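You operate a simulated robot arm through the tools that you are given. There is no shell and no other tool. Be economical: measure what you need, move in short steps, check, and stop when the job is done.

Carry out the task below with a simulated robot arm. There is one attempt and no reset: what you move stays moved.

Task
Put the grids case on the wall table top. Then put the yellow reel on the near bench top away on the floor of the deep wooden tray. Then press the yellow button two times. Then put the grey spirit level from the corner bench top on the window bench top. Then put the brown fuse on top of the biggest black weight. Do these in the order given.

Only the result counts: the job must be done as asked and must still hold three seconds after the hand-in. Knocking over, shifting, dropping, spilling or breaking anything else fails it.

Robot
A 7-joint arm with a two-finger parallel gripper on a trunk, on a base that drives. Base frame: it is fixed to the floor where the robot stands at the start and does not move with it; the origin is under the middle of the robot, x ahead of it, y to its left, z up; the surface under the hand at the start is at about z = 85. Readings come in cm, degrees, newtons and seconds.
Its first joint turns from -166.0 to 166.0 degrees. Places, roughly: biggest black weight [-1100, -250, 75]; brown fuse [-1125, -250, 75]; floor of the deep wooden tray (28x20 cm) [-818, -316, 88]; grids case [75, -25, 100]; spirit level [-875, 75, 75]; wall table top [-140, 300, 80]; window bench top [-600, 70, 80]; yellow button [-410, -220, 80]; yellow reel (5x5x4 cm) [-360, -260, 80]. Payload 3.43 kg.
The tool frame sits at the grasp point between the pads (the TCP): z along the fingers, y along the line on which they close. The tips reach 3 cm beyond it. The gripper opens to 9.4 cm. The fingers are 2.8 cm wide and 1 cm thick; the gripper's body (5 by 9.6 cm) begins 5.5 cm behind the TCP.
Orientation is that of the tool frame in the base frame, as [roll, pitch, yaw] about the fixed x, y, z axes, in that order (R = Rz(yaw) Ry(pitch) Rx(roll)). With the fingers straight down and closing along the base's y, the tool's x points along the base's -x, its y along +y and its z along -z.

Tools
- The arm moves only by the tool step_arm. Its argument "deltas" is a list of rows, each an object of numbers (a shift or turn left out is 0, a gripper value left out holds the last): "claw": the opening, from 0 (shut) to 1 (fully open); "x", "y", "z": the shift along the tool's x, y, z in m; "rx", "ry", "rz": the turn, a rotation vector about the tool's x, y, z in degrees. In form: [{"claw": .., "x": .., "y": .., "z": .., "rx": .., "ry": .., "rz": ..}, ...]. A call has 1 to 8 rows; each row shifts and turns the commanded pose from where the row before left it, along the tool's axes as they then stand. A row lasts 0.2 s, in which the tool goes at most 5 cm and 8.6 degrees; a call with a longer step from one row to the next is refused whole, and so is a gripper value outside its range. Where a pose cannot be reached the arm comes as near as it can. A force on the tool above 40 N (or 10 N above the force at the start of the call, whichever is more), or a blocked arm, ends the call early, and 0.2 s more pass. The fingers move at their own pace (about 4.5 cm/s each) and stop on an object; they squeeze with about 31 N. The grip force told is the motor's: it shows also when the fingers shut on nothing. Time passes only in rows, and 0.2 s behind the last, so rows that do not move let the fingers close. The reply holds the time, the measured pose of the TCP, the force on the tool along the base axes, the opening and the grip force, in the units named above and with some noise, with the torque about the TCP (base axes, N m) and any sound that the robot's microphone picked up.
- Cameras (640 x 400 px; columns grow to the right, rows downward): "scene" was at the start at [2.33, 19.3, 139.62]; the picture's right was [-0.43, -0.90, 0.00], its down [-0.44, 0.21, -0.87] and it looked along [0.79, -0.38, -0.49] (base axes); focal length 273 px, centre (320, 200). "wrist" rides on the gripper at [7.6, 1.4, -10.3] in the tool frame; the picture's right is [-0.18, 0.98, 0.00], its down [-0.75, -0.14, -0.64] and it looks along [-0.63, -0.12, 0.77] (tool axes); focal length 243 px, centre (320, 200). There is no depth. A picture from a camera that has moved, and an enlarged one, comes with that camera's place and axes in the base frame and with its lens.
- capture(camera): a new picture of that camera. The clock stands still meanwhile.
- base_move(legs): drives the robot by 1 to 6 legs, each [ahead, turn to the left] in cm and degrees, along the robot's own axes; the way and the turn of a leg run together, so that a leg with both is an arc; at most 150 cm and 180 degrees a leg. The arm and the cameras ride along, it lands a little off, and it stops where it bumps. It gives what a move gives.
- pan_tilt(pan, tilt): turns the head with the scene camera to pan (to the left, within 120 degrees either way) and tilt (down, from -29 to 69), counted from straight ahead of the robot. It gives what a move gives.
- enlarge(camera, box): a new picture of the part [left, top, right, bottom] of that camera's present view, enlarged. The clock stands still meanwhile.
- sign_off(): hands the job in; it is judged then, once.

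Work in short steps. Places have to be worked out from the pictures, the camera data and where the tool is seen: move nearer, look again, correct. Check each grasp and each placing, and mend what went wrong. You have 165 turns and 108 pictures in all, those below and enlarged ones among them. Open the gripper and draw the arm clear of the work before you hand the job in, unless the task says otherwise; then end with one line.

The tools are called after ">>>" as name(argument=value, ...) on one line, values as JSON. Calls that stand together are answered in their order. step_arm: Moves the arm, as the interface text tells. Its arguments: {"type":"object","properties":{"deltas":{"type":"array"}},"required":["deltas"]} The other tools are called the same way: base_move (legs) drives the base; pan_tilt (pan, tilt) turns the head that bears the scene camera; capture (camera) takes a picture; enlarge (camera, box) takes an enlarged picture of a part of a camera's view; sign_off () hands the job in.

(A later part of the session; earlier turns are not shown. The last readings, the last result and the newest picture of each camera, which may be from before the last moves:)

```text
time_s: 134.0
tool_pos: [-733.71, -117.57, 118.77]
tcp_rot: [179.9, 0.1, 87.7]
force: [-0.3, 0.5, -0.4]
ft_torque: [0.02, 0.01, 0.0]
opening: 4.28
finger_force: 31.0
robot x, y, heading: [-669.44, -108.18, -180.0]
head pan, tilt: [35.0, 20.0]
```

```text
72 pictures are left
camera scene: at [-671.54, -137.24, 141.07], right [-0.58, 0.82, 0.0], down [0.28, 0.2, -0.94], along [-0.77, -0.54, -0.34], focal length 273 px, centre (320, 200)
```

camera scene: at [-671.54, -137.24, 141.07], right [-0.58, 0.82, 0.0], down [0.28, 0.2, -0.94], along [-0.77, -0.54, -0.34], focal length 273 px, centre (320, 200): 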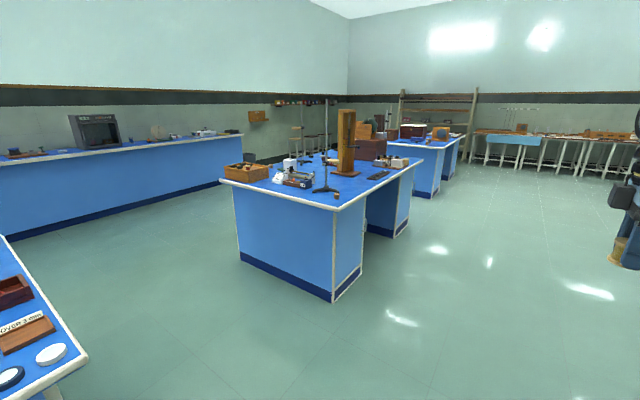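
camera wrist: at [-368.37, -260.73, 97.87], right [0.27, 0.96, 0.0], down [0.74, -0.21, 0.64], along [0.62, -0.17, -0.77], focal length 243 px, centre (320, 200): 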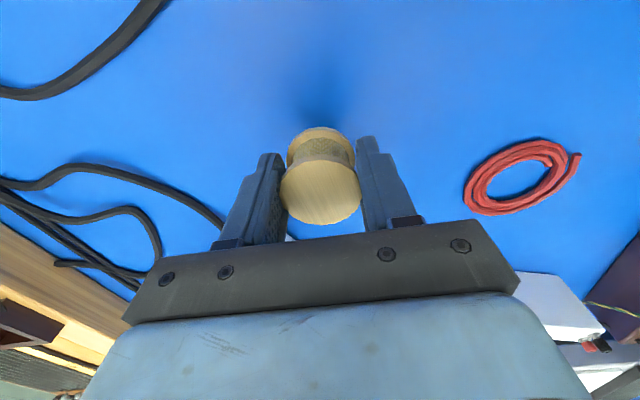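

The deep tray is at the back east corner of the third bench, about (-815,-314). I go into the gap between the benches at x≈-740.

>>> base_move(legs=[[70, 0], [0, 45], [0, 45]])

>>> pan_tilt(pan=0, tilt=35)

>>> capture(camera="scene")

```text
time_s: 141.4
tool_pos: [-759.77, -170.11, 118.72]
tcp_rot: [179.9, 0.0, 151.8]
force: [0.0, -0.1, 0.0]
ft_torque: [0.01, -0.06, 0.0]
opening: 4.28
finger_force: 31.2
robot x, y, heading: [-746.54, -105.15, -113.6]
head pan, tilt: [35.0, 20.0]
stopped in leg 3: the robot was blocked; the commanded pose is now the measured one
```

```text
time_s: 142.4
tool_pos: [-759.67, -170.04, 118.7]
tcp_rot: [179.9, 0.0, 151.8]
force: [-0.4, 0.2, 0.4]
ft_torque: [0.02, 0.0, 0.01]
opening: 4.29
finger_force: 31.5
robot x, y, heading: [-746.39, -104.95, -113.7]
head pan, tilt: [0.0, 35.0]
```

```text
71 pictures are left
camera scene: at [-726.08, -117.41, 138.69], right [-0.92, 0.4, 0.0], down [0.23, 0.53, -0.82], along [-0.33, -0.75, -0.57], focal length 273 px, centre (320, 200)
```

scene: 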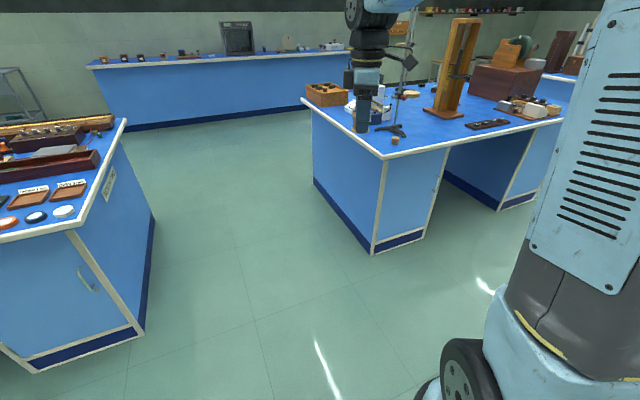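

The gap is clear, centred at x≈-742. I turn to face -y and drive into it.

>>> base_move(legs=[[0, 24], [100, 0], [85, 0]])

>>> base_move(legs=[[0, -45]])

>>> base_move(legs=[[0, -45]])

>>> capture(camera="scene")

```text
time_s: 153.3
tool_pos: [-727.98, -354.67, 118.73]
tcp_rot: [179.8, 0.1, 176.8]
force: [0.2, 0.3, 0.2]
ft_torque: [0.01, 0.0, 0.04]
opening: 4.28
finger_force: 31.0
robot x, y, heading: [-743.65, -290.47, -88.9]
head pan, tilt: [0.0, 35.0]
```

```text
time_s: 156.0
tool_pos: [-777.83, -346.51, 118.86]
tcp_rot: [-180.0, 0.0, 131.9]
force: [-0.6, 0.1, -0.4]
ft_torque: [-0.02, -0.01, 0.01]
opening: 4.26
finger_force: 31.3
robot x, y, heading: [-739.62, -293.91, -133.5]
head pan, tilt: [0.0, 35.0]
```

```text
time_s: 158.7
tool_pos: [-804.14, -303.59, 118.74]
tcp_rot: [179.9, -0.1, 86.6]
force: [-0.3, 0.1, 0.1]
ft_torque: [0.03, 0.02, -0.01]
opening: 4.27
finger_force: 30.7
robot x, y, heading: [-739.73, -299.08, -178.4]
head pan, tilt: [0.0, 35.0]
```

```text
70 pictures are left
camera scene: at [-741.77, -322.89, 138.69], right [-0.03, 1.0, 0.0], down [0.57, 0.01, -0.82], along [-0.82, -0.02, -0.57], focal length 273 px, centre (320, 200)
```

scene: 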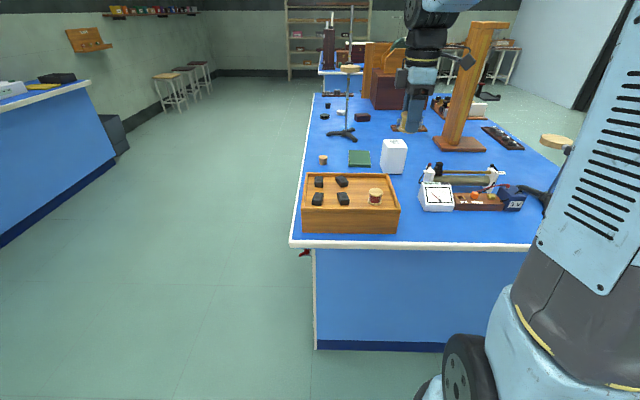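

The tray holds some black blocks and one reel. I enlarge it and look with the wrist camera.

>>> enlarge(camera="scene", box=[280, 150, 440, 250])

>>> capture(camera="wrist")

```text
4.00 times, centred on (360, 200) of scene
camera zoom: at [-741.77, -322.89, 138.69], right [-0.03, 1.0, 0.0], down [0.57, 0.01, -0.82], along [-0.82, -0.02, -0.57], focal length 1092 px, centre (160, 200)
```

zoom: 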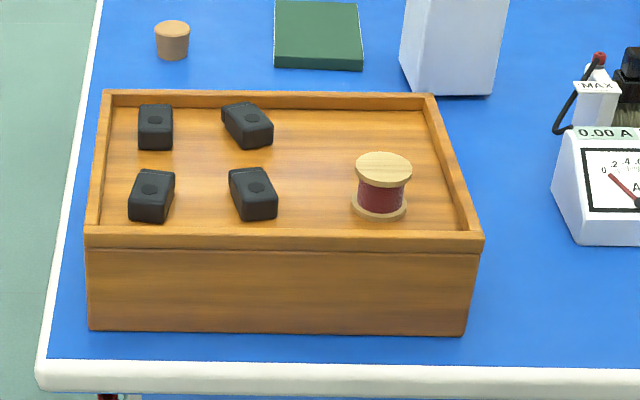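

```text
68 pictures are left
camera wrist: at [-802.36, -295.91, 129.18], right [0.97, -0.24, 0.0], down [-0.19, -0.74, 0.64], along [-0.15, -0.62, -0.77], focal length 243 px, centre (320, 200)
```

wrist: 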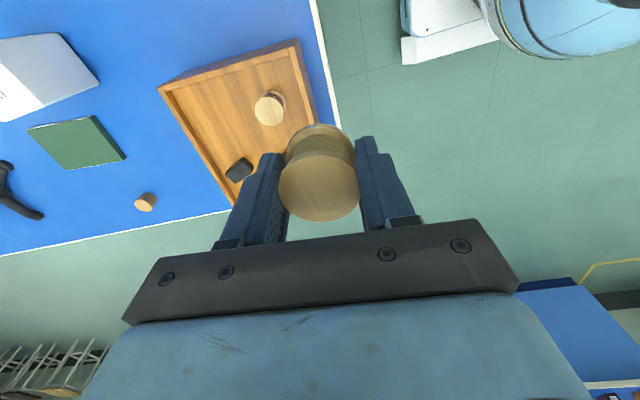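

The tray's rim is at z≈89 and its floor at about 88; the back right spot near (-824,-307) is free. I move the reel over it and go part way down.

>>> step_arm(deltas=[{"x": -0.0091, "y": -0.0393}, {"x": -0.0091, "y": -0.0393}, {"x": -0.0091, "y": -0.0393}, {"x": -0.0091, "y": -0.0393}, {"x": -0.0091, "y": -0.0393}, {"z": 0.05}, {"z": 0.05}, {"z": 0.05}])

>>> enlarge(camera="scene", box=[280, 150, 440, 250])

>>> capture(camera="wrist")

```text
time_s: 160.5
tool_pos: [-824.24, -306.96, 103.81]
tcp_rot: [179.9, 0.0, 86.6]
force: [-0.3, -0.9, 0.1]
ft_torque: [-0.04, 0.06, 0.0]
opening: 4.29
finger_force: 30.9
robot x, y, heading: [-739.64, -299.02, -178.6]
head pan, tilt: [0.0, 35.0]
```

```text
4.00 times, centred on (360, 200) of scene
camera zoom: at [-741.7, -322.89, 138.69], right [-0.03, 1.0, 0.0], down [0.57, 0.01, -0.82], along [-0.82, -0.02, -0.57], focal length 1092 px, centre (160, 200)
```

zoom: 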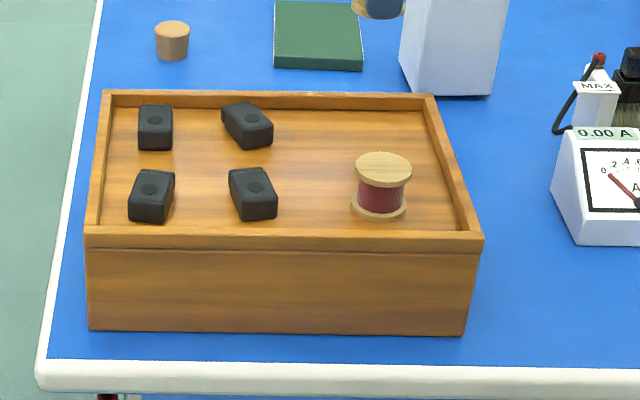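

```text
66 pictures are left
camera wrist: at [-822.33, -299.24, 114.2], right [0.97, -0.24, 0.0], down [-0.19, -0.74, 0.64], along [-0.16, -0.62, -0.77], focal length 243 px, centre (320, 200)
```

wrist: 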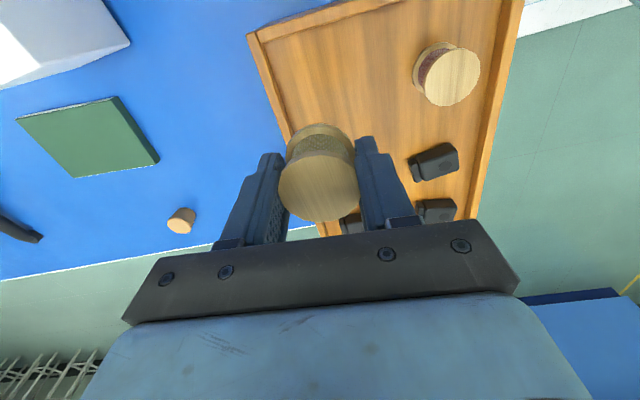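

The far wall is a bit close for the outer finger, so I shift 1.3 cm toward the robot and go down near the floor.

>>> step_arm(deltas=[{"y": 0.013}, {"z": 0.03}, {"z": 0.03}, {"z": 0.03}, {"z": 0.015}, {}])

>>> enlarge(camera="scene", box=[280, 130, 440, 230])

>>> capture(camera="wrist")

```text
time_s: 161.9
tool_pos: [-822.74, -306.97, 93.43]
tcp_rot: [179.8, 0.0, 86.5]
force: [0.2, 0.6, 0.1]
ft_torque: [-0.01, 0.01, 0.01]
opening: 4.28
finger_force: 31.1
robot x, y, heading: [-739.44, -299.08, -178.4]
head pan, tilt: [0.0, 35.0]
```

```text
4.00 times, centred on (360, 180) of scene
camera zoom: at [-741.74, -322.89, 138.69], right [-0.03, 1.0, 0.0], down [0.57, 0.01, -0.82], along [-0.82, -0.02, -0.57], focal length 1092 px, centre (160, 280)
```

zoom: 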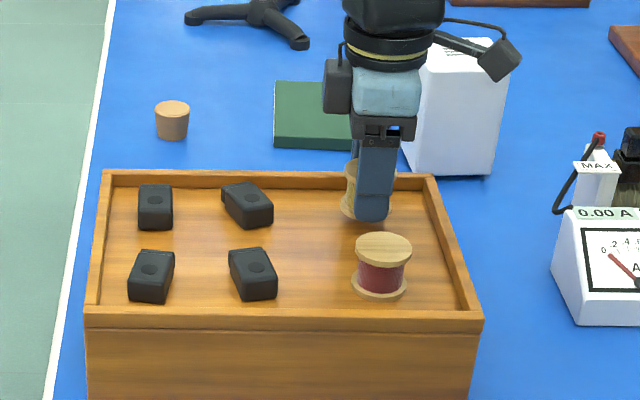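

```text
64 pictures are left
camera wrist: at [-820.88, -299.31, 103.65], right [0.97, -0.24, 0.0], down [-0.19, -0.74, 0.64], along [-0.15, -0.62, -0.77], focal length 243 px, centre (320, 200)
```

wrist: 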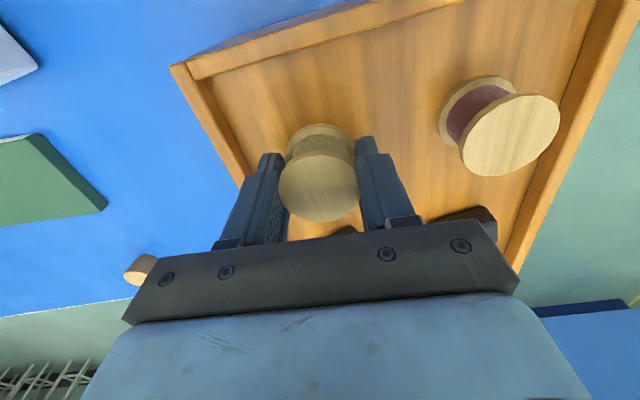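

There is room on both sides. I lower in small steps until contact.

>>> step_arm(deltas=[{"z": 0.008}, {"z": 0.005}, {"z": 0.003}, {}])

```text
time_s: 162.9
tool_pos: [-822.75, -306.98, 91.9]
tcp_rot: [-179.9, 0.0, 86.5]
force: [-0.2, -0.8, 26.6]
ft_torque: [0.27, 0.02, -0.02]
opening: 4.3
finger_force: 30.5
robot x, y, heading: [-739.58, -298.78, -178.4]
head pan, tilt: [0.0, 35.0]
```

It has contact with the floor (26.6 N). I ease up a little, open just enough, and check before rising.

>>> step_arm(deltas=[{"z": -0.002}, {"claw": 0.6}, {}, {}])

>>> enlarge(camera="scene", box=[320, 150, 400, 200])

```text
time_s: 163.9
tool_pos: [-822.82, -306.91, 91.9]
tcp_rot: [179.8, 0.0, 86.5]
force: [-0.5, -0.1, -0.4]
ft_torque: [0.04, 0.02, -0.01]
opening: 5.65
finger_force: 0.0
robot x, y, heading: [-739.41, -298.97, -178.3]
head pan, tilt: [0.0, 35.0]
```

```text
8.00 times, centred on (360, 175) of scene
camera zoom: at [-741.74, -322.89, 138.69], right [-0.03, 1.0, 0.0], down [0.57, 0.01, -0.82], along [-0.82, -0.02, -0.57], focal length 2183 px, centre (0, 400)
```

zoom: 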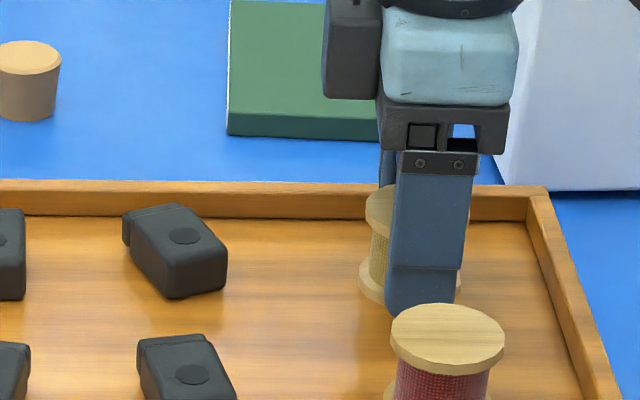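

The reel stands free on the tray floor. I rise slowly and look again.

>>> step_arm(deltas=[{"z": -0.01}, {"z": -0.02}, {"z": -0.03}, {"z": -0.05}, {"z": -0.05}, {"z": -0.05}, {"z": -0.05}])

>>> enlarge(camera="scene", box=[280, 130, 440, 230])

```text
time_s: 165.5
tool_pos: [-822.73, -306.87, 117.79]
tcp_rot: [179.8, -0.1, 86.5]
force: [0.1, -0.3, 0.2]
ft_torque: [0.0, -0.01, 0.02]
opening: 5.63
finger_force: 0.0
robot x, y, heading: [-739.94, -299.2, -178.6]
head pan, tilt: [0.0, 35.0]
```

```text
4.00 times, centred on (360, 180) of scene
camera zoom: at [-741.77, -322.89, 138.69], right [-0.03, 1.0, 0.0], down [0.57, 0.01, -0.82], along [-0.82, -0.02, -0.57], focal length 1092 px, centre (160, 280)
```

zoom: 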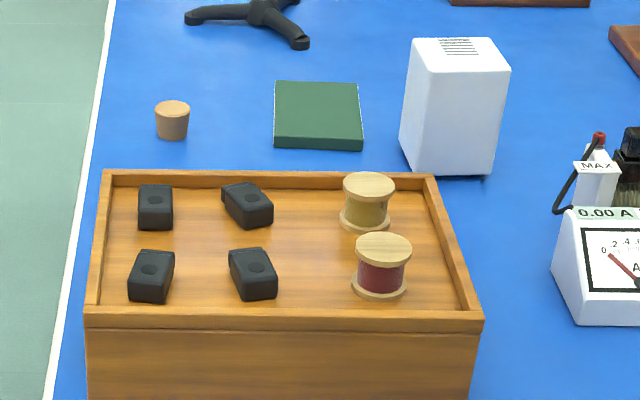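

The reel is in the tray. I pull the arm in, leave the gap northward and return along the aisle to the near bench.

>>> step_arm(deltas=[{"y": 0.044}, {"y": 0.044}, {"y": 0.044}, {"y": 0.044}, {"y": 0.044}])

>>> base_move(legs=[[0, -45]])

>>> base_move(legs=[[0, -46], [100, 0], [90, 0]])

>>> base_move(legs=[[0, -45]])

>>> base_move(legs=[[0, -45]])

```text
time_s: 166.7
tool_pos: [-800.83, -308.25, 117.94]
tcp_rot: [179.8, 0.0, 86.5]
force: [-0.1, -0.6, -0.8]
ft_torque: [-0.03, -0.02, -0.02]
opening: 5.64
finger_force: 0.0
robot x, y, heading: [-739.54, -298.7, -178.5]
head pan, tilt: [0.0, 35.0]
```

```text
time_s: 169.4
tool_pos: [-789.17, -261.96, 117.89]
tcp_rot: [179.9, 0.0, 41.2]
force: [-0.6, -0.3, -0.2]
ft_torque: [0.01, -0.02, 0.01]
opening: 5.64
finger_force: 0.0
robot x, y, heading: [-742.56, -302.65, 136.3]
head pan, tilt: [0.0, 35.0]
```

```text
time_s: 181.4
tool_pos: [-747.7, -50.97, 118.08]
tcp_rot: [179.8, 0.0, -4.8]
force: [-0.1, -0.3, -0.5]
ft_torque: [0.0, -0.01, 0.03]
opening: 5.61
finger_force: 0.0
robot x, y, heading: [-745.29, -112.38, 89.9]
head pan, tilt: [0.0, 35.0]
```

```text
time_s: 184.1
tool_pos: [-703.96, -66.68, 118.0]
tcp_rot: [179.9, 0.0, -49.2]
force: [0.3, -0.3, 0.3]
ft_torque: [0.0, 0.01, -0.01]
opening: 5.62
finger_force: 0.1
robot x, y, heading: [-748.58, -109.15, 45.7]
head pan, tilt: [0.0, 35.0]
```

```text
time_s: 186.9
tool_pos: [-686.92, -111.44, 117.94]
tcp_rot: [179.7, 0.0, -95.0]
force: [-0.2, -0.3, -0.7]
ft_torque: [-0.03, 0.0, 0.01]
opening: 5.63
finger_force: 0.1
robot x, y, heading: [-748.65, -104.04, 0.4]
head pan, tilt: [0.0, 35.0]
```

I drive east along the aisle to x≈-403 and turn to face the near bench.

>>> base_move(legs=[[150, 0], [150, 0], [43, 0]])

>>> base_move(legs=[[0, -45]])

>>> base_move(legs=[[0, -45]])

>>> capture(camera="scene")

```text
time_s: 203.8
tool_pos: [-343.92, -112.2, 118.0]
tcp_rot: [179.9, -0.1, -96.1]
force: [0.1, -0.1, -0.1]
ft_torque: [-0.01, 0.01, -0.02]
opening: 5.64
finger_force: 0.1
robot x, y, heading: [-405.28, -103.78, -0.4]
head pan, tilt: [0.0, 35.0]
```

```text
time_s: 206.5
tool_pos: [-367.61, -152.81, 118.16]
tcp_rot: [179.9, -0.1, -140.8]
force: [-0.5, -0.4, -0.1]
ft_torque: [0.02, 0.0, -0.02]
opening: 5.65
finger_force: 0.0
robot x, y, heading: [-401.76, -99.73, -45.2]
head pan, tilt: [0.0, 35.0]
```

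```text
time_s: 209.2
tool_pos: [-415.1, -161.44, 118.12]
tcp_rot: [179.8, -0.1, 174.1]
force: [-0.3, -0.9, 0.6]
ft_torque: [-0.03, 0.02, 0.0]
opening: 5.63
finger_force: 0.0
robot x, y, heading: [-396.79, -100.09, -89.7]
head pan, tilt: [0.0, 35.0]
```

```text
61 pictures are left
camera scene: at [-372.9, -103.2, 138.69], right [-1.0, 0.0, 0.0], down [0.0, 0.57, -0.82], along [0.0, -0.82, -0.57], focal length 273 px, centre (320, 200)
```

scene: 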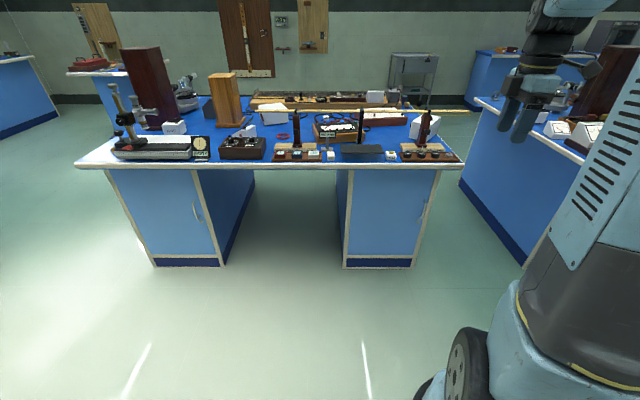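

I drive 52 cm ahead, shut the fingers for pressing, and look at the button.

>>> base_move(legs=[[52, 0]])

>>> step_arm(deltas=[{"claw": 0}, {}, {}, {}, {}])

>>> enlarge(camera="scene", box=[300, 150, 460, 250])

>>> capture(camera="wrist")

```text
time_s: 212.3
tool_pos: [-414.83, -213.0, 118.25]
tcp_rot: [179.9, 0.0, 173.9]
force: [0.1, 0.2, 0.2]
ft_torque: [0.02, 0.04, 0.03]
opening: 5.66
finger_force: 0.0
robot x, y, heading: [-396.5, -152.07, -90.0]
head pan, tilt: [0.0, 35.0]
```

```text
time_s: 213.5
tool_pos: [-414.82, -213.02, 118.27]
tcp_rot: [179.9, -0.1, 173.9]
force: [-0.5, -0.2, 0.6]
ft_torque: [-0.03, -0.02, -0.01]
opening: 0.0
finger_force: 30.8
robot x, y, heading: [-396.46, -151.9, -89.8]
head pan, tilt: [0.0, 35.0]
```

```text
4.00 times, centred on (380, 200) of scene
camera zoom: at [-372.68, -154.91, 138.69], right [-1.0, 0.0, 0.0], down [0.0, 0.57, -0.82], along [0.0, -0.82, -0.57], focal length 1092 px, centre (80, 200)
```

zoom: 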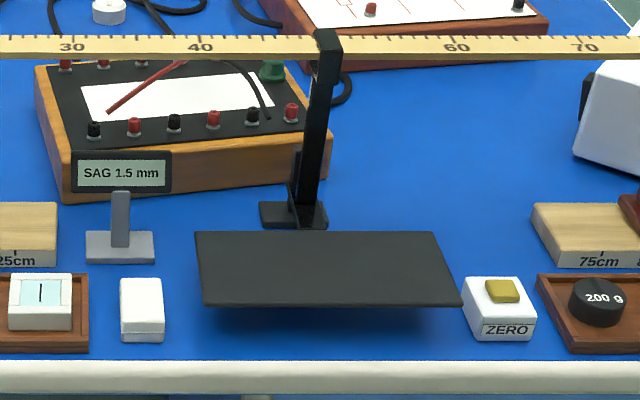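

```text
59 pictures are left
camera wrist: at [-422.33, -210.73, 128.6], right [0.29, 0.96, 0.0], down [0.74, -0.22, 0.64], along [0.61, -0.18, -0.77], focal length 243 px, centre (320, 200)
```

wrist: 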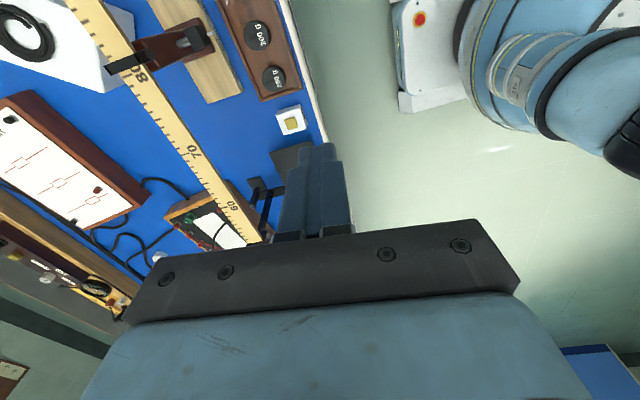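

The button top is at about (-406.3,-221,84). I move over it and down to z=95 to check alignment.

>>> step_arm(deltas=[{"x": -0.0307, "y": -0.0235}, {"x": -0.0307, "y": -0.0235}, {"x": -0.0307, "y": -0.0235}, {"z": 0.05}, {"z": 0.05}, {"z": 0.05}, {"z": 0.05}, {"z": 0.03}])

>>> enlarge(camera="scene", box=[370, 170, 450, 220])

>>> capture(camera="wrist")

```text
time_s: 215.3
tool_pos: [-406.59, -220.75, 95.02]
tcp_rot: [179.9, 0.0, 174.0]
force: [0.7, 0.1, 0.4]
ft_torque: [-0.01, -0.02, 0.02]
opening: 0.0
finger_force: 31.2
robot x, y, heading: [-396.32, -151.75, -89.7]
head pan, tilt: [0.0, 35.0]
```

```text
8.00 times, centred on (410, 195) of scene
camera zoom: at [-372.66, -154.89, 138.69], right [-1.0, 0.0, 0.0], down [0.0, 0.57, -0.82], along [0.0, -0.82, -0.57], focal length 2183 px, centre (-400, 240)
```

zoom: 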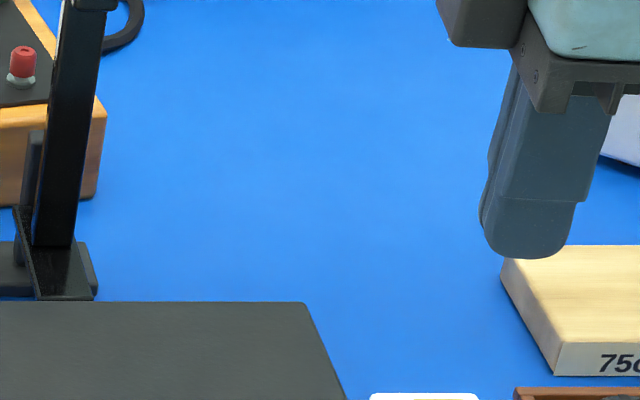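

```text
57 pictures are left
camera wrist: at [-413.9, -218.48, 105.5], right [0.29, 0.96, 0.0], down [0.74, -0.22, 0.64], along [0.61, -0.18, -0.77], focal length 243 px, centre (320, 200)
```

wrist: 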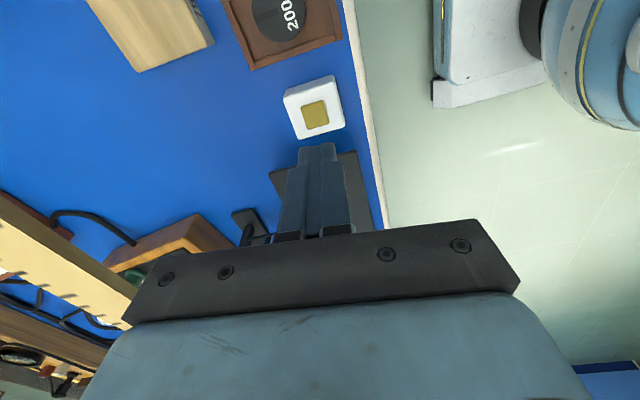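

The button lies straight under the fingertips. I lower to just above it, then press in small steps.

>>> step_arm(deltas=[{"z": 0.03}, {"z": 0.02}, {"z": 0.01}, {}])

>>> step_arm(deltas=[{"z": 0.004}, {"z": 0.004}, {"z": 0.004}, {}])

```text
time_s: 216.3
tool_pos: [-406.42, -220.82, 89.06]
tcp_rot: [179.9, 0.0, 174.0]
force: [-0.2, 0.2, -0.9]
ft_torque: [-0.02, -0.01, -0.02]
opening: 0.0
finger_force: 30.7
robot x, y, heading: [-396.22, -151.69, -89.8]
head pan, tilt: [0.0, 35.0]
```

```text
time_s: 217.3
tool_pos: [-406.36, -220.84, 88.03]
tcp_rot: [179.9, -0.2, 174.1]
force: [0.5, -0.6, 0.8]
ft_torque: [0.07, 0.01, 0.01]
opening: 0.0
finger_force: 31.0
robot x, y, heading: [-396.82, -151.85, -89.9]
head pan, tilt: [0.0, 35.0]
```

>>> step_arm(deltas=[{"z": 0.002}, {"z": 0.002}, {"z": 0.002}])

```text
time_s: 218.1
tool_pos: [-406.5, -221.02, 87.42]
tcp_rot: [179.8, 0.1, 174.0]
force: [-0.5, 0.0, -0.1]
ft_torque: [0.0, 0.04, -0.03]
opening: 0.01
finger_force: 31.6
robot x, y, heading: [-396.04, -151.92, -90.2]
head pan, tilt: [0.0, 35.0]
```

>>> enlarge(camera="scene", box=[370, 170, 450, 220])

>>> step_arm(deltas=[{"z": 0.002}, {"z": 0.002}])

```text
8.00 times, centred on (410, 195) of scene
camera zoom: at [-372.67, -154.92, 138.69], right [-1.0, 0.0, 0.0], down [0.0, 0.57, -0.82], along [0.0, -0.82, -0.57], focal length 2183 px, centre (-400, 240)
```

zoom: 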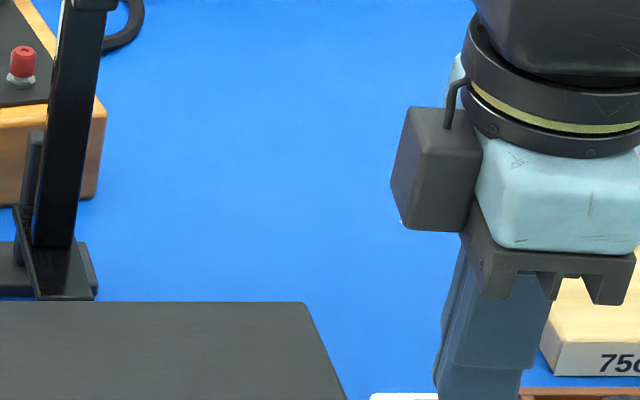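

```text
time_s: 218.7
tool_pos: [-406.47, -220.93, 87.01]
tcp_rot: [179.9, -0.1, 174.0]
force: [-0.1, 0.4, 0.0]
ft_torque: [-0.01, -0.02, 0.04]
opening: 0.0
finger_force: 30.9
robot x, y, heading: [-396.13, -152.04, -89.9]
head pan, tilt: [0.0, 35.0]
```

No contact yet at z=87.0. I keep going down by 2 mm steps.

>>> step_arm(deltas=[{"z": 0.002}, {"z": 0.002}])

>>> enlarge(camera="scene", box=[370, 190, 450, 240])

```text
time_s: 219.3
tool_pos: [-406.37, -220.91, 86.55]
tcp_rot: [180.0, -0.1, 174.0]
force: [0.0, 0.2, 0.3]
ft_torque: [-0.01, 0.01, -0.01]
opening: 0.0
finger_force: 30.6
robot x, y, heading: [-396.87, -151.85, -89.9]
head pan, tilt: [0.0, 35.0]
```

```text
8.00 times, centred on (410, 215) of scene
camera zoom: at [-372.67, -154.92, 138.69], right [-1.0, 0.0, 0.0], down [0.0, 0.57, -0.82], along [0.0, -0.82, -0.57], focal length 2183 px, centre (-400, 80)
```

zoom: 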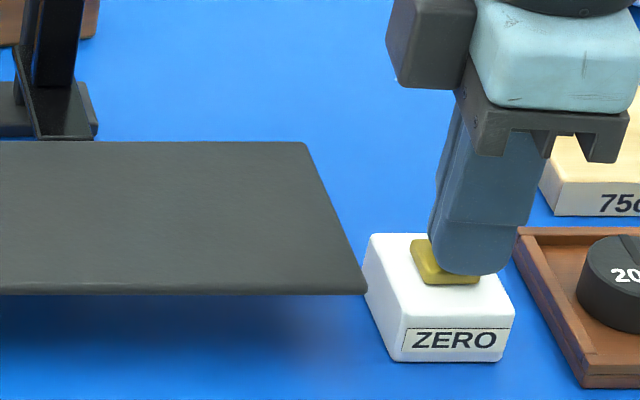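

The fingertips sit just above the button but about 0.6 cm to its side. I rise slightly, shift and press again.

>>> step_arm(deltas=[{"z": -0.006}, {"x": -0.006}, {"z": 0.005}, {"z": 0.003}])

>>> step_arm(deltas=[{"z": 0.002}, {"z": 0.002}])

>>> enlarge(camera="scene", box=[370, 190, 450, 240])

```text
time_s: 220.3
tool_pos: [-405.82, -221.04, 86.38]
tcp_rot: [179.9, 0.0, 174.0]
force: [-1.6, 0.1, 0.6]
ft_torque: [0.01, -0.02, 0.01]
opening: 0.0
finger_force: 30.9
robot x, y, heading: [-396.4, -152.3, -89.7]
head pan, tilt: [0.0, 35.0]
```

```text
time_s: 220.9
tool_pos: [-405.86, -221.02, 86.1]
tcp_rot: [180.0, -0.1, 174.0]
force: [0.0, 1.8, 5.3]
ft_torque: [0.04, 0.0, 0.04]
opening: 0.0
finger_force: 30.7
robot x, y, heading: [-396.05, -151.71, -89.7]
head pan, tilt: [0.0, 35.0]
heard: click
```

```text
8.00 times, centred on (410, 215) of scene
camera zoom: at [-372.67, -154.9, 138.69], right [-1.0, 0.0, 0.0], down [0.0, 0.57, -0.82], along [0.0, -0.82, -0.57], focal length 2183 px, centre (-400, 80)
```

zoom: 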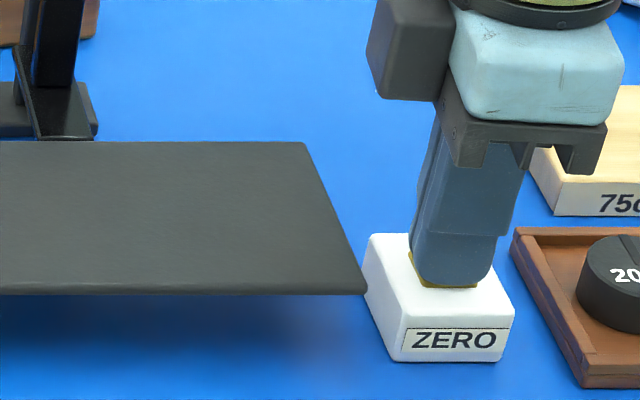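

One click heard. I rise clear of the button, and press the same depth once more.

>>> step_arm(deltas=[{"z": -0.01}, {"z": -0.01}, {}])

>>> step_arm(deltas=[{"z": 0.01}, {"z": 0.006}, {"z": 0.002}, {"z": 0.002}])

```text
time_s: 221.7
tool_pos: [-405.84, -221.02, 88.01]
tcp_rot: [180.0, 0.0, 173.9]
force: [0.1, 0.6, 0.8]
ft_torque: [0.02, -0.02, 0.0]
opening: 0.01
finger_force: 30.8
robot x, y, heading: [-396.26, -151.48, -89.7]
head pan, tilt: [0.0, 35.0]
```

```text
time_s: 222.7
tool_pos: [-405.8, -221.04, 85.95]
tcp_rot: [179.9, -0.1, 173.9]
force: [-0.8, -0.3, 5.7]
ft_torque: [0.0, 0.03, 0.01]
opening: 0.0
finger_force: 31.3
robot x, y, heading: [-396.47, -152.2, -89.7]
head pan, tilt: [0.0, 35.0]
heard: click
```

Two clicks in all. I lift away, back off, and drive west toward the corner bench.

>>> step_arm(deltas=[{"z": -0.03}, {"z": -0.05}, {"z": -0.05}, {"z": -0.05}, {"z": -0.05}, {"z": -0.05}, {"z": -0.04}])

>>> base_move(legs=[[-52, 0], [0, -45]])

>>> base_move(legs=[[0, -45]])

>>> base_move(legs=[[150, 0], [150, 0]])

>>> pan_tilt(pan=-30, tilt=20)

>>> capture(camera="scene")

```text
time_s: 224.3
tool_pos: [-405.78, -221.05, 118.06]
tcp_rot: [179.9, 0.0, 174.0]
force: [-0.6, -0.2, -0.1]
ft_torque: [-0.01, -0.06, 0.01]
opening: 0.0
finger_force: 30.9
robot x, y, heading: [-396.14, -152.01, -89.8]
head pan, tilt: [0.0, 35.0]
```

```text
time_s: 229.7
tool_pos: [-451.97, -141.86, 117.97]
tcp_rot: [179.8, -0.2, 129.3]
force: [1.2, -1.4, 0.1]
ft_torque: [0.01, -0.03, -0.01]
opening: 0.01
finger_force: 31.1
robot x, y, heading: [-392.62, -102.94, -134.7]
head pan, tilt: [0.0, 35.0]
```

```text
time_s: 232.4
tool_pos: [-462.07, -88.0, 118.09]
tcp_rot: [179.7, -0.1, 84.0]
force: [0.3, -0.7, -0.5]
ft_torque: [0.04, -0.01, 0.0]
opening: 0.01
finger_force: 30.9
robot x, y, heading: [-392.35, -108.73, -179.4]
head pan, tilt: [0.0, 35.0]
```

```text
time_s: 247.0
tool_pos: [-760.63, -90.32, 118.15]
tcp_rot: [179.9, -0.1, 83.7]
force: [0.2, -0.3, -0.1]
ft_torque: [-0.04, 0.0, -0.01]
opening: 0.02
finger_force: 30.7
robot x, y, heading: [-691.43, -111.15, -179.5]
head pan, tilt: [0.0, 35.0]
```

```text
time_s: 248.0
tool_pos: [-760.64, -90.34, 118.17]
tcp_rot: [179.8, -0.1, 83.7]
force: [0.5, 1.0, 0.0]
ft_torque: [0.02, 0.02, -0.01]
opening: 0.01
finger_force: 30.5
robot x, y, heading: [-691.54, -111.18, -179.8]
head pan, tilt: [-30.0, 20.0]
```

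```text
53 pictures are left
camera scene: at [-693.47, -130.14, 141.07], right [0.49, 0.87, 0.0], down [0.3, -0.17, -0.94], along [-0.82, 0.47, -0.34], focal length 273 px, centre (320, 200)
```

scene: 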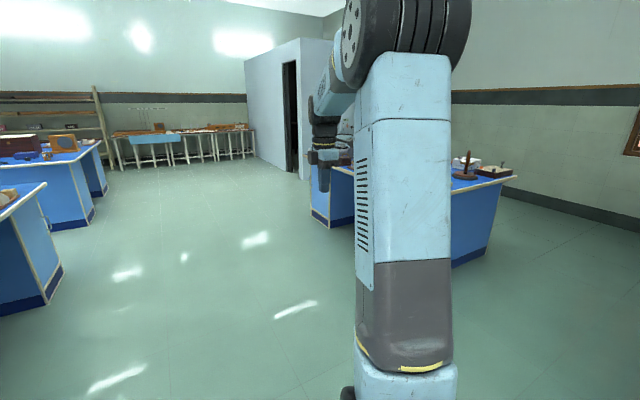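

I drive a bit farther and turn toward the corner bench for a clear look.

>>> base_move(legs=[[80, 0], [0, -50]])

>>> pan_tilt(pan=10, tilt=25)

>>> capture(camera="scene")

```text
time_s: 254.8
tool_pos: [-799.94, -45.05, 118.17]
tcp_rot: [179.9, -0.1, 33.7]
force: [0.0, 0.3, 0.3]
ft_torque: [0.0, 0.0, 0.01]
opening: 0.02
finger_force: 30.9
robot x, y, heading: [-775.88, -114.68, 130.8]
head pan, tilt: [-30.0, 20.0]
```

```text
time_s: 255.9
tool_pos: [-800.08, -45.08, 118.17]
tcp_rot: [179.7, -0.1, 33.8]
force: [0.7, 1.1, 0.3]
ft_torque: [0.01, 0.02, 0.0]
opening: 0.0
finger_force: 30.9
robot x, y, heading: [-775.72, -115.08, 130.9]
head pan, tilt: [10.0, 25.0]
```

```text
52 pictures are left
camera scene: at [-796.82, -129.35, 140.26], right [0.63, 0.77, 0.0], down [0.33, -0.27, -0.91], along [-0.7, 0.57, -0.42], focal length 273 px, centre (320, 200)
```

scene: 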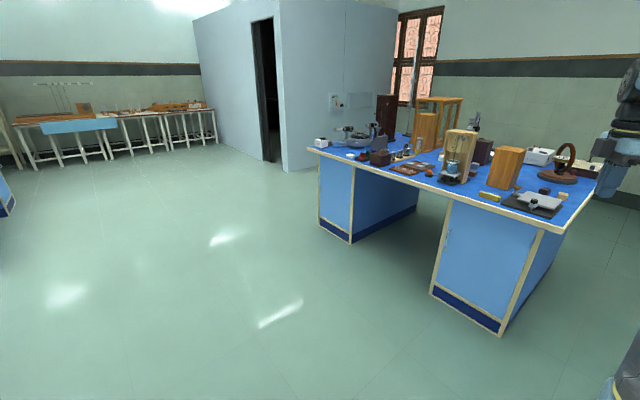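

>>> enlarge(camera="scene", box=[440, 120, 632, 240])

>>> enlarge(camera="scene", box=[300, 100, 460, 200])

```text
3.33 times, centred on (536, 180) of scene
camera zoom: at [-796.82, -129.35, 140.26], right [0.63, 0.77, 0.0], down [0.33, -0.27, -0.91], along [-0.7, 0.57, -0.42], focal length 910 px, centre (-400, 267)
```

zoom: 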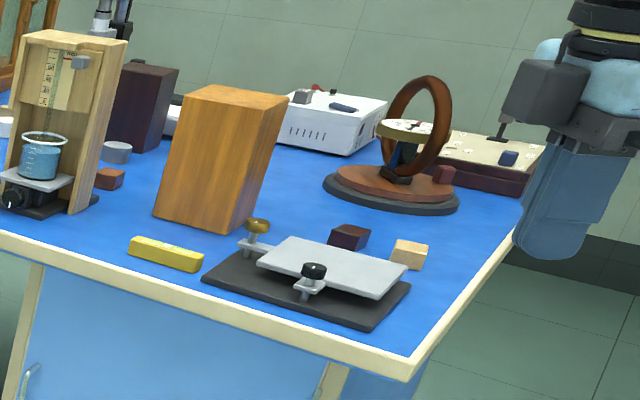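

```text
4.00 times, centred on (380, 150) of scene
camera zoom: at [-796.82, -129.35, 140.26], right [0.63, 0.77, 0.0], down [0.33, -0.27, -0.91], along [-0.7, 0.57, -0.42], focal length 1092 px, centre (80, 400)
```

zoom: 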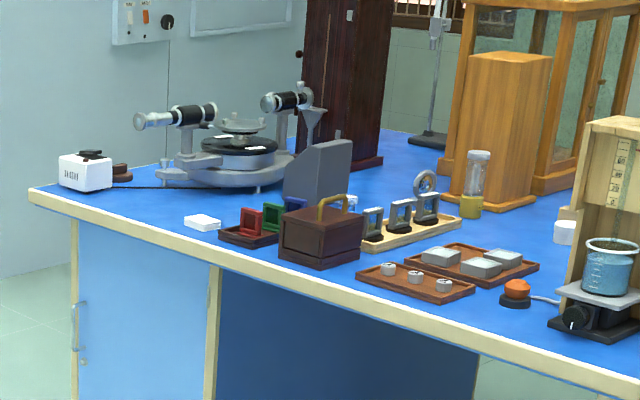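

Only a yellow level is visible; the grey one is probably hidden behind the wooden block. I drive in front of the bench and look from there.

>>> base_move(legs=[[0, 16], [90, 0], [0, -56]])

>>> pan_tilt(pan=0, tilt=30)

>>> capture(camera="scene")

>>> capture(camera="wrist")

```text
time_s: 264.6
tool_pos: [-823.86, 3.92, 118.11]
tcp_rot: [179.8, 0.0, -7.4]
force: [1.0, 0.0, 0.4]
ft_torque: [0.1, 0.06, -0.03]
opening: 0.0
finger_force: 30.9
robot x, y, heading: [-858.78, -64.76, 88.9]
head pan, tilt: [10.0, 25.0]
```

```text
time_s: 265.3
tool_pos: [-823.98, 3.94, 118.26]
tcp_rot: [179.8, -0.2, -7.2]
force: [0.2, 0.2, 0.2]
ft_torque: [0.02, -0.01, -0.02]
opening: 0.0
finger_force: 31.3
robot x, y, heading: [-858.36, -64.51, 89.0]
head pan, tilt: [0.0, 30.0]
```

```text
49 pictures are left
camera scene: at [-881.79, -61.53, 139.47], right [1.0, -0.02, 0.0], down [-0.01, -0.5, -0.87], along [0.02, 0.87, -0.5], focal length 273 px, centre (320, 200)
```

scene: 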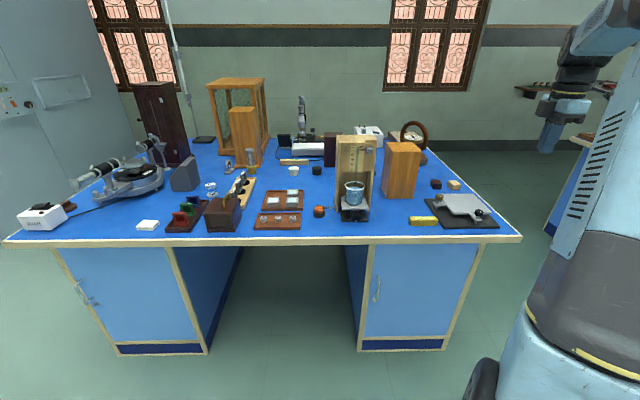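

```text
48 pictures are left
camera wrist: at [-816.67, 1.66, 128.56], right [-0.31, -0.95, 0.0], down [-0.73, 0.24, 0.64], along [-0.61, 0.19, -0.77], focal length 243 px, centre (320, 200)
```

wrist: 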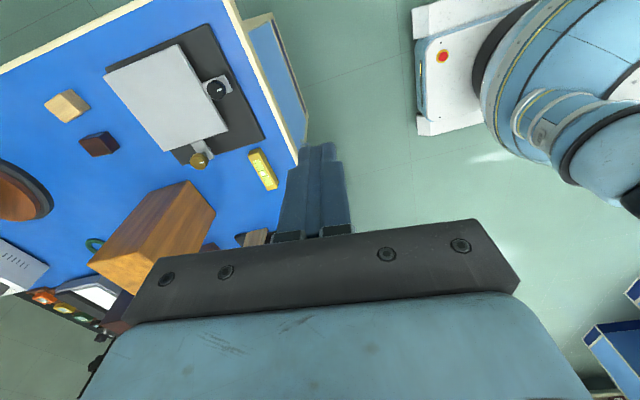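

>>> enlarge(camera="scene", box=[250, 120, 410, 220])

>>> enlarge(camera="scene", box=[360, 120, 520, 220])

```text
4.00 times, centred on (330, 170) of scene
camera zoom: at [-881.79, -61.53, 139.47], right [1.0, -0.02, 0.0], down [-0.01, -0.5, -0.87], along [0.02, 0.87, -0.5], focal length 1092 px, centre (280, 320)
```

zoom: 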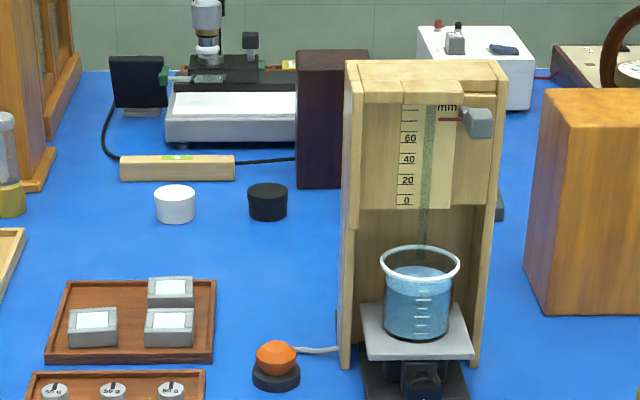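

```text
4.00 times, centred on (440, 170) of scene
camera zoom: at [-881.79, -61.53, 139.47], right [1.0, -0.02, 0.0], down [-0.01, -0.5, -0.87], along [0.02, 0.87, -0.5], focal length 1092 px, centre (-160, 320)
```

zoom: 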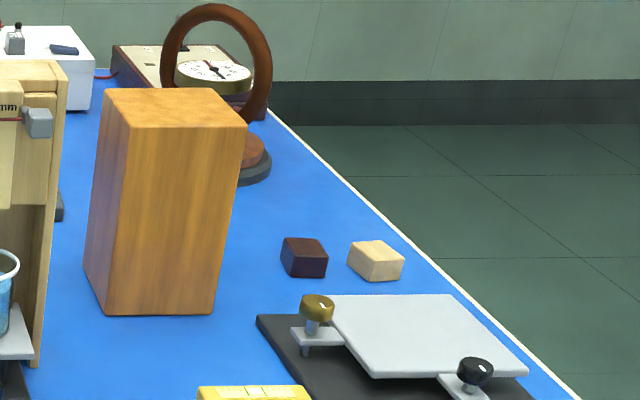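

The grey level's end shows behind the beaker stand near (-848,78), so it lies about (-856,79). The bench's east end gives a freer approach, so I drive round to it.

>>> base_move(legs=[[-10, 0], [0, -45]])

>>> base_move(legs=[[0, -45], [98, 0]])

>>> base_move(legs=[[0, 45]])

>>> base_move(legs=[[0, 45]])

>>> pan_tilt(pan=0, tilt=25)

>>> capture(camera="scene")

```text
time_s: 268.7
tool_pos: [-785.51, -50.69, 118.15]
tcp_rot: [179.8, -0.1, -52.4]
force: [0.3, -0.6, -0.6]
ft_torque: [0.01, -0.02, -0.02]
opening: 0.02
finger_force: 30.5
robot x, y, heading: [-862.4, -70.63, 44.0]
head pan, tilt: [0.0, 30.0]
```

```text
time_s: 276.2
tool_pos: [-695.0, -111.69, 118.28]
tcp_rot: [179.8, -0.1, -96.9]
force: [0.0, 0.0, 0.1]
ft_torque: [0.01, -0.04, 0.0]
opening: 0.0
finger_force: 31.1
robot x, y, heading: [-763.89, -71.53, -0.4]
head pan, tilt: [0.0, 30.0]
```

```text
time_s: 279.0
tool_pos: [-686.46, -50.81, 118.16]
tcp_rot: [179.9, -0.1, -51.8]
force: [-0.1, 0.5, -0.2]
ft_torque: [-0.02, 0.02, 0.01]
opening: 0.0
finger_force: 30.7
robot x, y, heading: [-759.69, -74.7, 44.6]
head pan, tilt: [0.0, 30.0]
```

```text
time_s: 281.7
tool_pos: [-725.74, -5.27, 118.36]
tcp_rot: [179.8, -0.2, -6.0]
force: [0.4, -0.7, 0.0]
ft_torque: [-0.01, 0.05, -0.02]
opening: 0.0
finger_force: 30.9
robot x, y, heading: [-754.03, -74.55, 89.9]
head pan, tilt: [0.0, 30.0]
```

```text
time_s: 282.4
tool_pos: [-725.6, -5.39, 118.31]
tcp_rot: [179.8, -0.2, -6.0]
force: [0.9, -0.3, -0.5]
ft_torque: [-0.04, 0.06, 0.03]
opening: 0.0
finger_force: 30.8
robot x, y, heading: [-754.22, -74.9, 90.2]
head pan, tilt: [0.0, 25.0]
```

```text
45 pictures are left
camera scene: at [-777.64, -71.72, 140.27], right [1.0, 0.0, 0.0], down [0.0, -0.42, -0.91], along [0.0, 0.91, -0.42], focal length 273 px, centre (320, 200)
```

scene: 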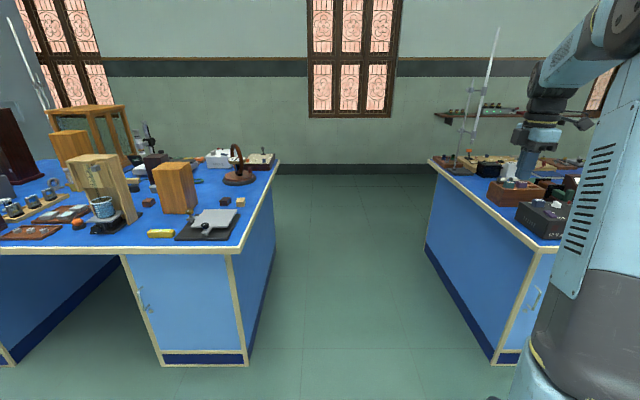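

The aisle between the benches is clear, and I drive up it to y≈78 and turn to face the corner bench's east end.

>>> base_move(legs=[[0, 4], [100, 0], [51, 0]])

>>> base_move(legs=[[0, 43]])

>>> base_move(legs=[[0, 43]])

>>> pan_tilt(pan=0, tilt=30)

>>> capture(camera="scene")

>>> capture(camera="wrist")

```text
time_s: 290.8
tool_pos: [-740.59, 147.33, 118.47]
tcp_rot: [179.9, -0.1, -2.3]
force: [0.3, -0.2, 0.1]
ft_torque: [0.0, 0.01, 0.01]
opening: 0.0
finger_force: 31.3
robot x, y, heading: [-764.12, 75.95, 93.7]
head pan, tilt: [0.0, 25.0]
```

```text
time_s: 293.4
tool_pos: [-795.33, 144.69, 118.43]
tcp_rot: [179.9, -0.1, 40.8]
force: [0.0, -1.1, 0.3]
ft_torque: [0.0, 0.0, -0.01]
opening: 0.0
finger_force: 31.0
robot x, y, heading: [-761.15, 79.72, 136.8]
head pan, tilt: [0.0, 25.0]
```

```text
time_s: 296.0
tool_pos: [-830.62, 103.19, 118.29]
tcp_rot: [179.8, -0.1, 84.2]
force: [0.4, 0.0, -0.5]
ft_torque: [0.0, 0.01, 0.0]
opening: 0.01
finger_force: 31.1
robot x, y, heading: [-761.43, 85.15, 179.3]
head pan, tilt: [0.0, 25.0]
```

```text
time_s: 296.7
tool_pos: [-830.39, 103.41, 118.51]
tcp_rot: [179.8, 0.0, 84.1]
force: [-0.4, -0.1, -0.1]
ft_torque: [-0.01, 0.01, -0.03]
opening: 0.0
finger_force: 30.7
robot x, y, heading: [-761.24, 85.51, 179.5]
head pan, tilt: [0.0, 30.0]
```

```text
44 pictures are left
camera scene: at [-764.31, 61.48, 139.47], right [0.01, 1.0, 0.0], down [0.5, 0.0, -0.87], along [-0.87, 0.01, -0.5], focal length 273 px, centre (320, 200)
```

scene: 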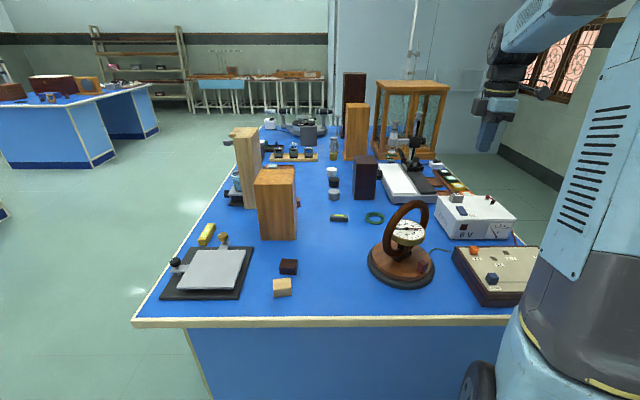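

```text
43 pictures are left
camera wrist: at [-828.29, 110.94, 128.88], right [0.96, -0.28, 0.0], down [-0.22, -0.74, 0.64], along [-0.18, -0.61, -0.77], focal length 243 px, centre (320, 200)
```

wrist: 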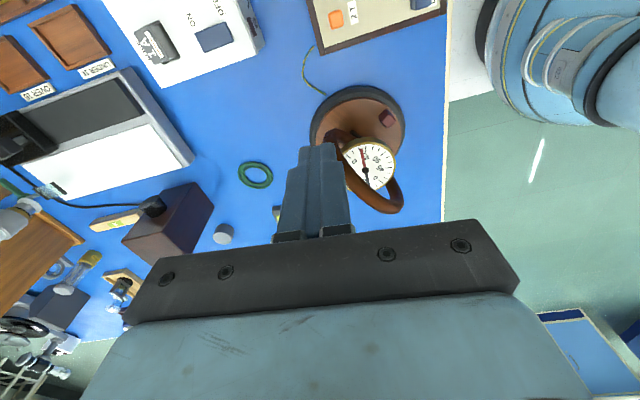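

>>> enlarge(camera="scene", box=[250, 150, 410, 250])

```text
4.00 times, centred on (330, 200) of scene
camera zoom: at [-764.31, 61.48, 139.47], right [0.01, 1.0, 0.0], down [0.5, 0.0, -0.87], along [-0.87, 0.01, -0.5], focal length 1092 px, centre (280, 200)
```

zoom: 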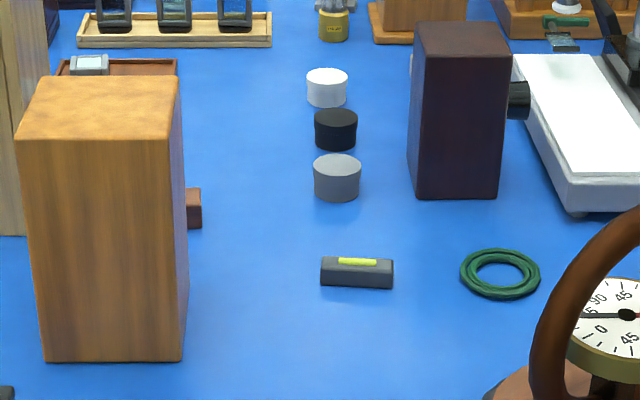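

The grey level lies at about (-851.6,69.8), some 7 x 2 x 2.7 cm along y, with the bench at z≈80. I move over it, open and square the tool.

>>> step_arm(deltas=[{"x": -0.0444, "y": -0.0219, "claw": 0.6}, {"x": -0.0444, "y": -0.0219}, {"x": -0.0444, "y": -0.0219}, {"x": -0.0444, "y": -0.0219}, {"x": -0.0444, "y": -0.0219}, {"x": -0.0444, "y": -0.0219}, {"x": -0.0444, "y": -0.0219}, {"x": -0.0444, "y": -0.0219}])

>>> step_arm(deltas=[{"rz": -6}, {"z": 0.05}, {"z": 0.05}, {"z": 0.03}, {}])

>>> capture(camera="wrist")

>>> capture(camera="scene")

```text
time_s: 298.5
tool_pos: [-851.4, 69.64, 118.64]
tcp_rot: [179.9, -0.1, 84.0]
force: [0.6, 0.6, 0.9]
ft_torque: [-0.05, 0.03, -0.01]
opening: 5.63
finger_force: 0.0
robot x, y, heading: [-760.96, 85.22, 179.1]
head pan, tilt: [0.0, 30.0]
```

```text
time_s: 299.7
tool_pos: [-851.41, 69.8, 105.34]
tcp_rot: [179.8, -0.1, 90.3]
force: [-0.3, 0.1, 0.4]
ft_torque: [-0.03, 0.0, 0.0]
opening: 5.66
finger_force: 0.1
robot x, y, heading: [-761.38, 85.17, 179.5]
head pan, tilt: [0.0, 30.0]
```

```text
41 pictures are left
camera wrist: at [-850.0, 77.48, 115.64], right [0.98, -0.18, 0.0], down [-0.14, -0.75, 0.64], along [-0.11, -0.63, -0.77], focal length 243 px, centre (320, 200)
```

wrist: 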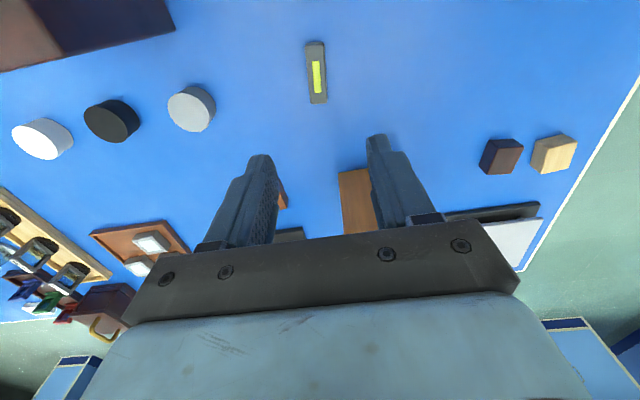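

```text
40 pictures are left
camera scene: at [-764.35, 61.46, 139.47], right [0.01, 1.0, 0.0], down [0.5, 0.0, -0.87], along [-0.87, 0.01, -0.5], focal length 273 px, centre (320, 200)
```

scene: 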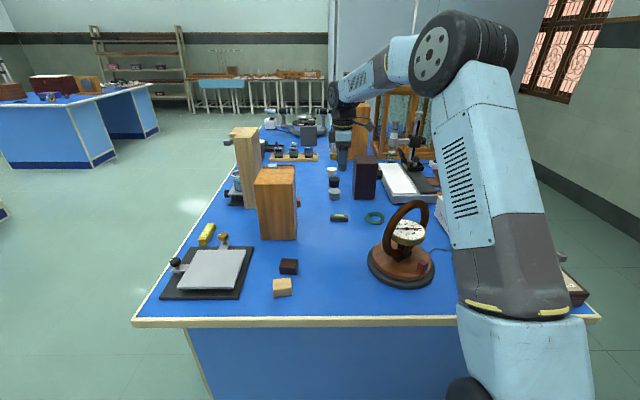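

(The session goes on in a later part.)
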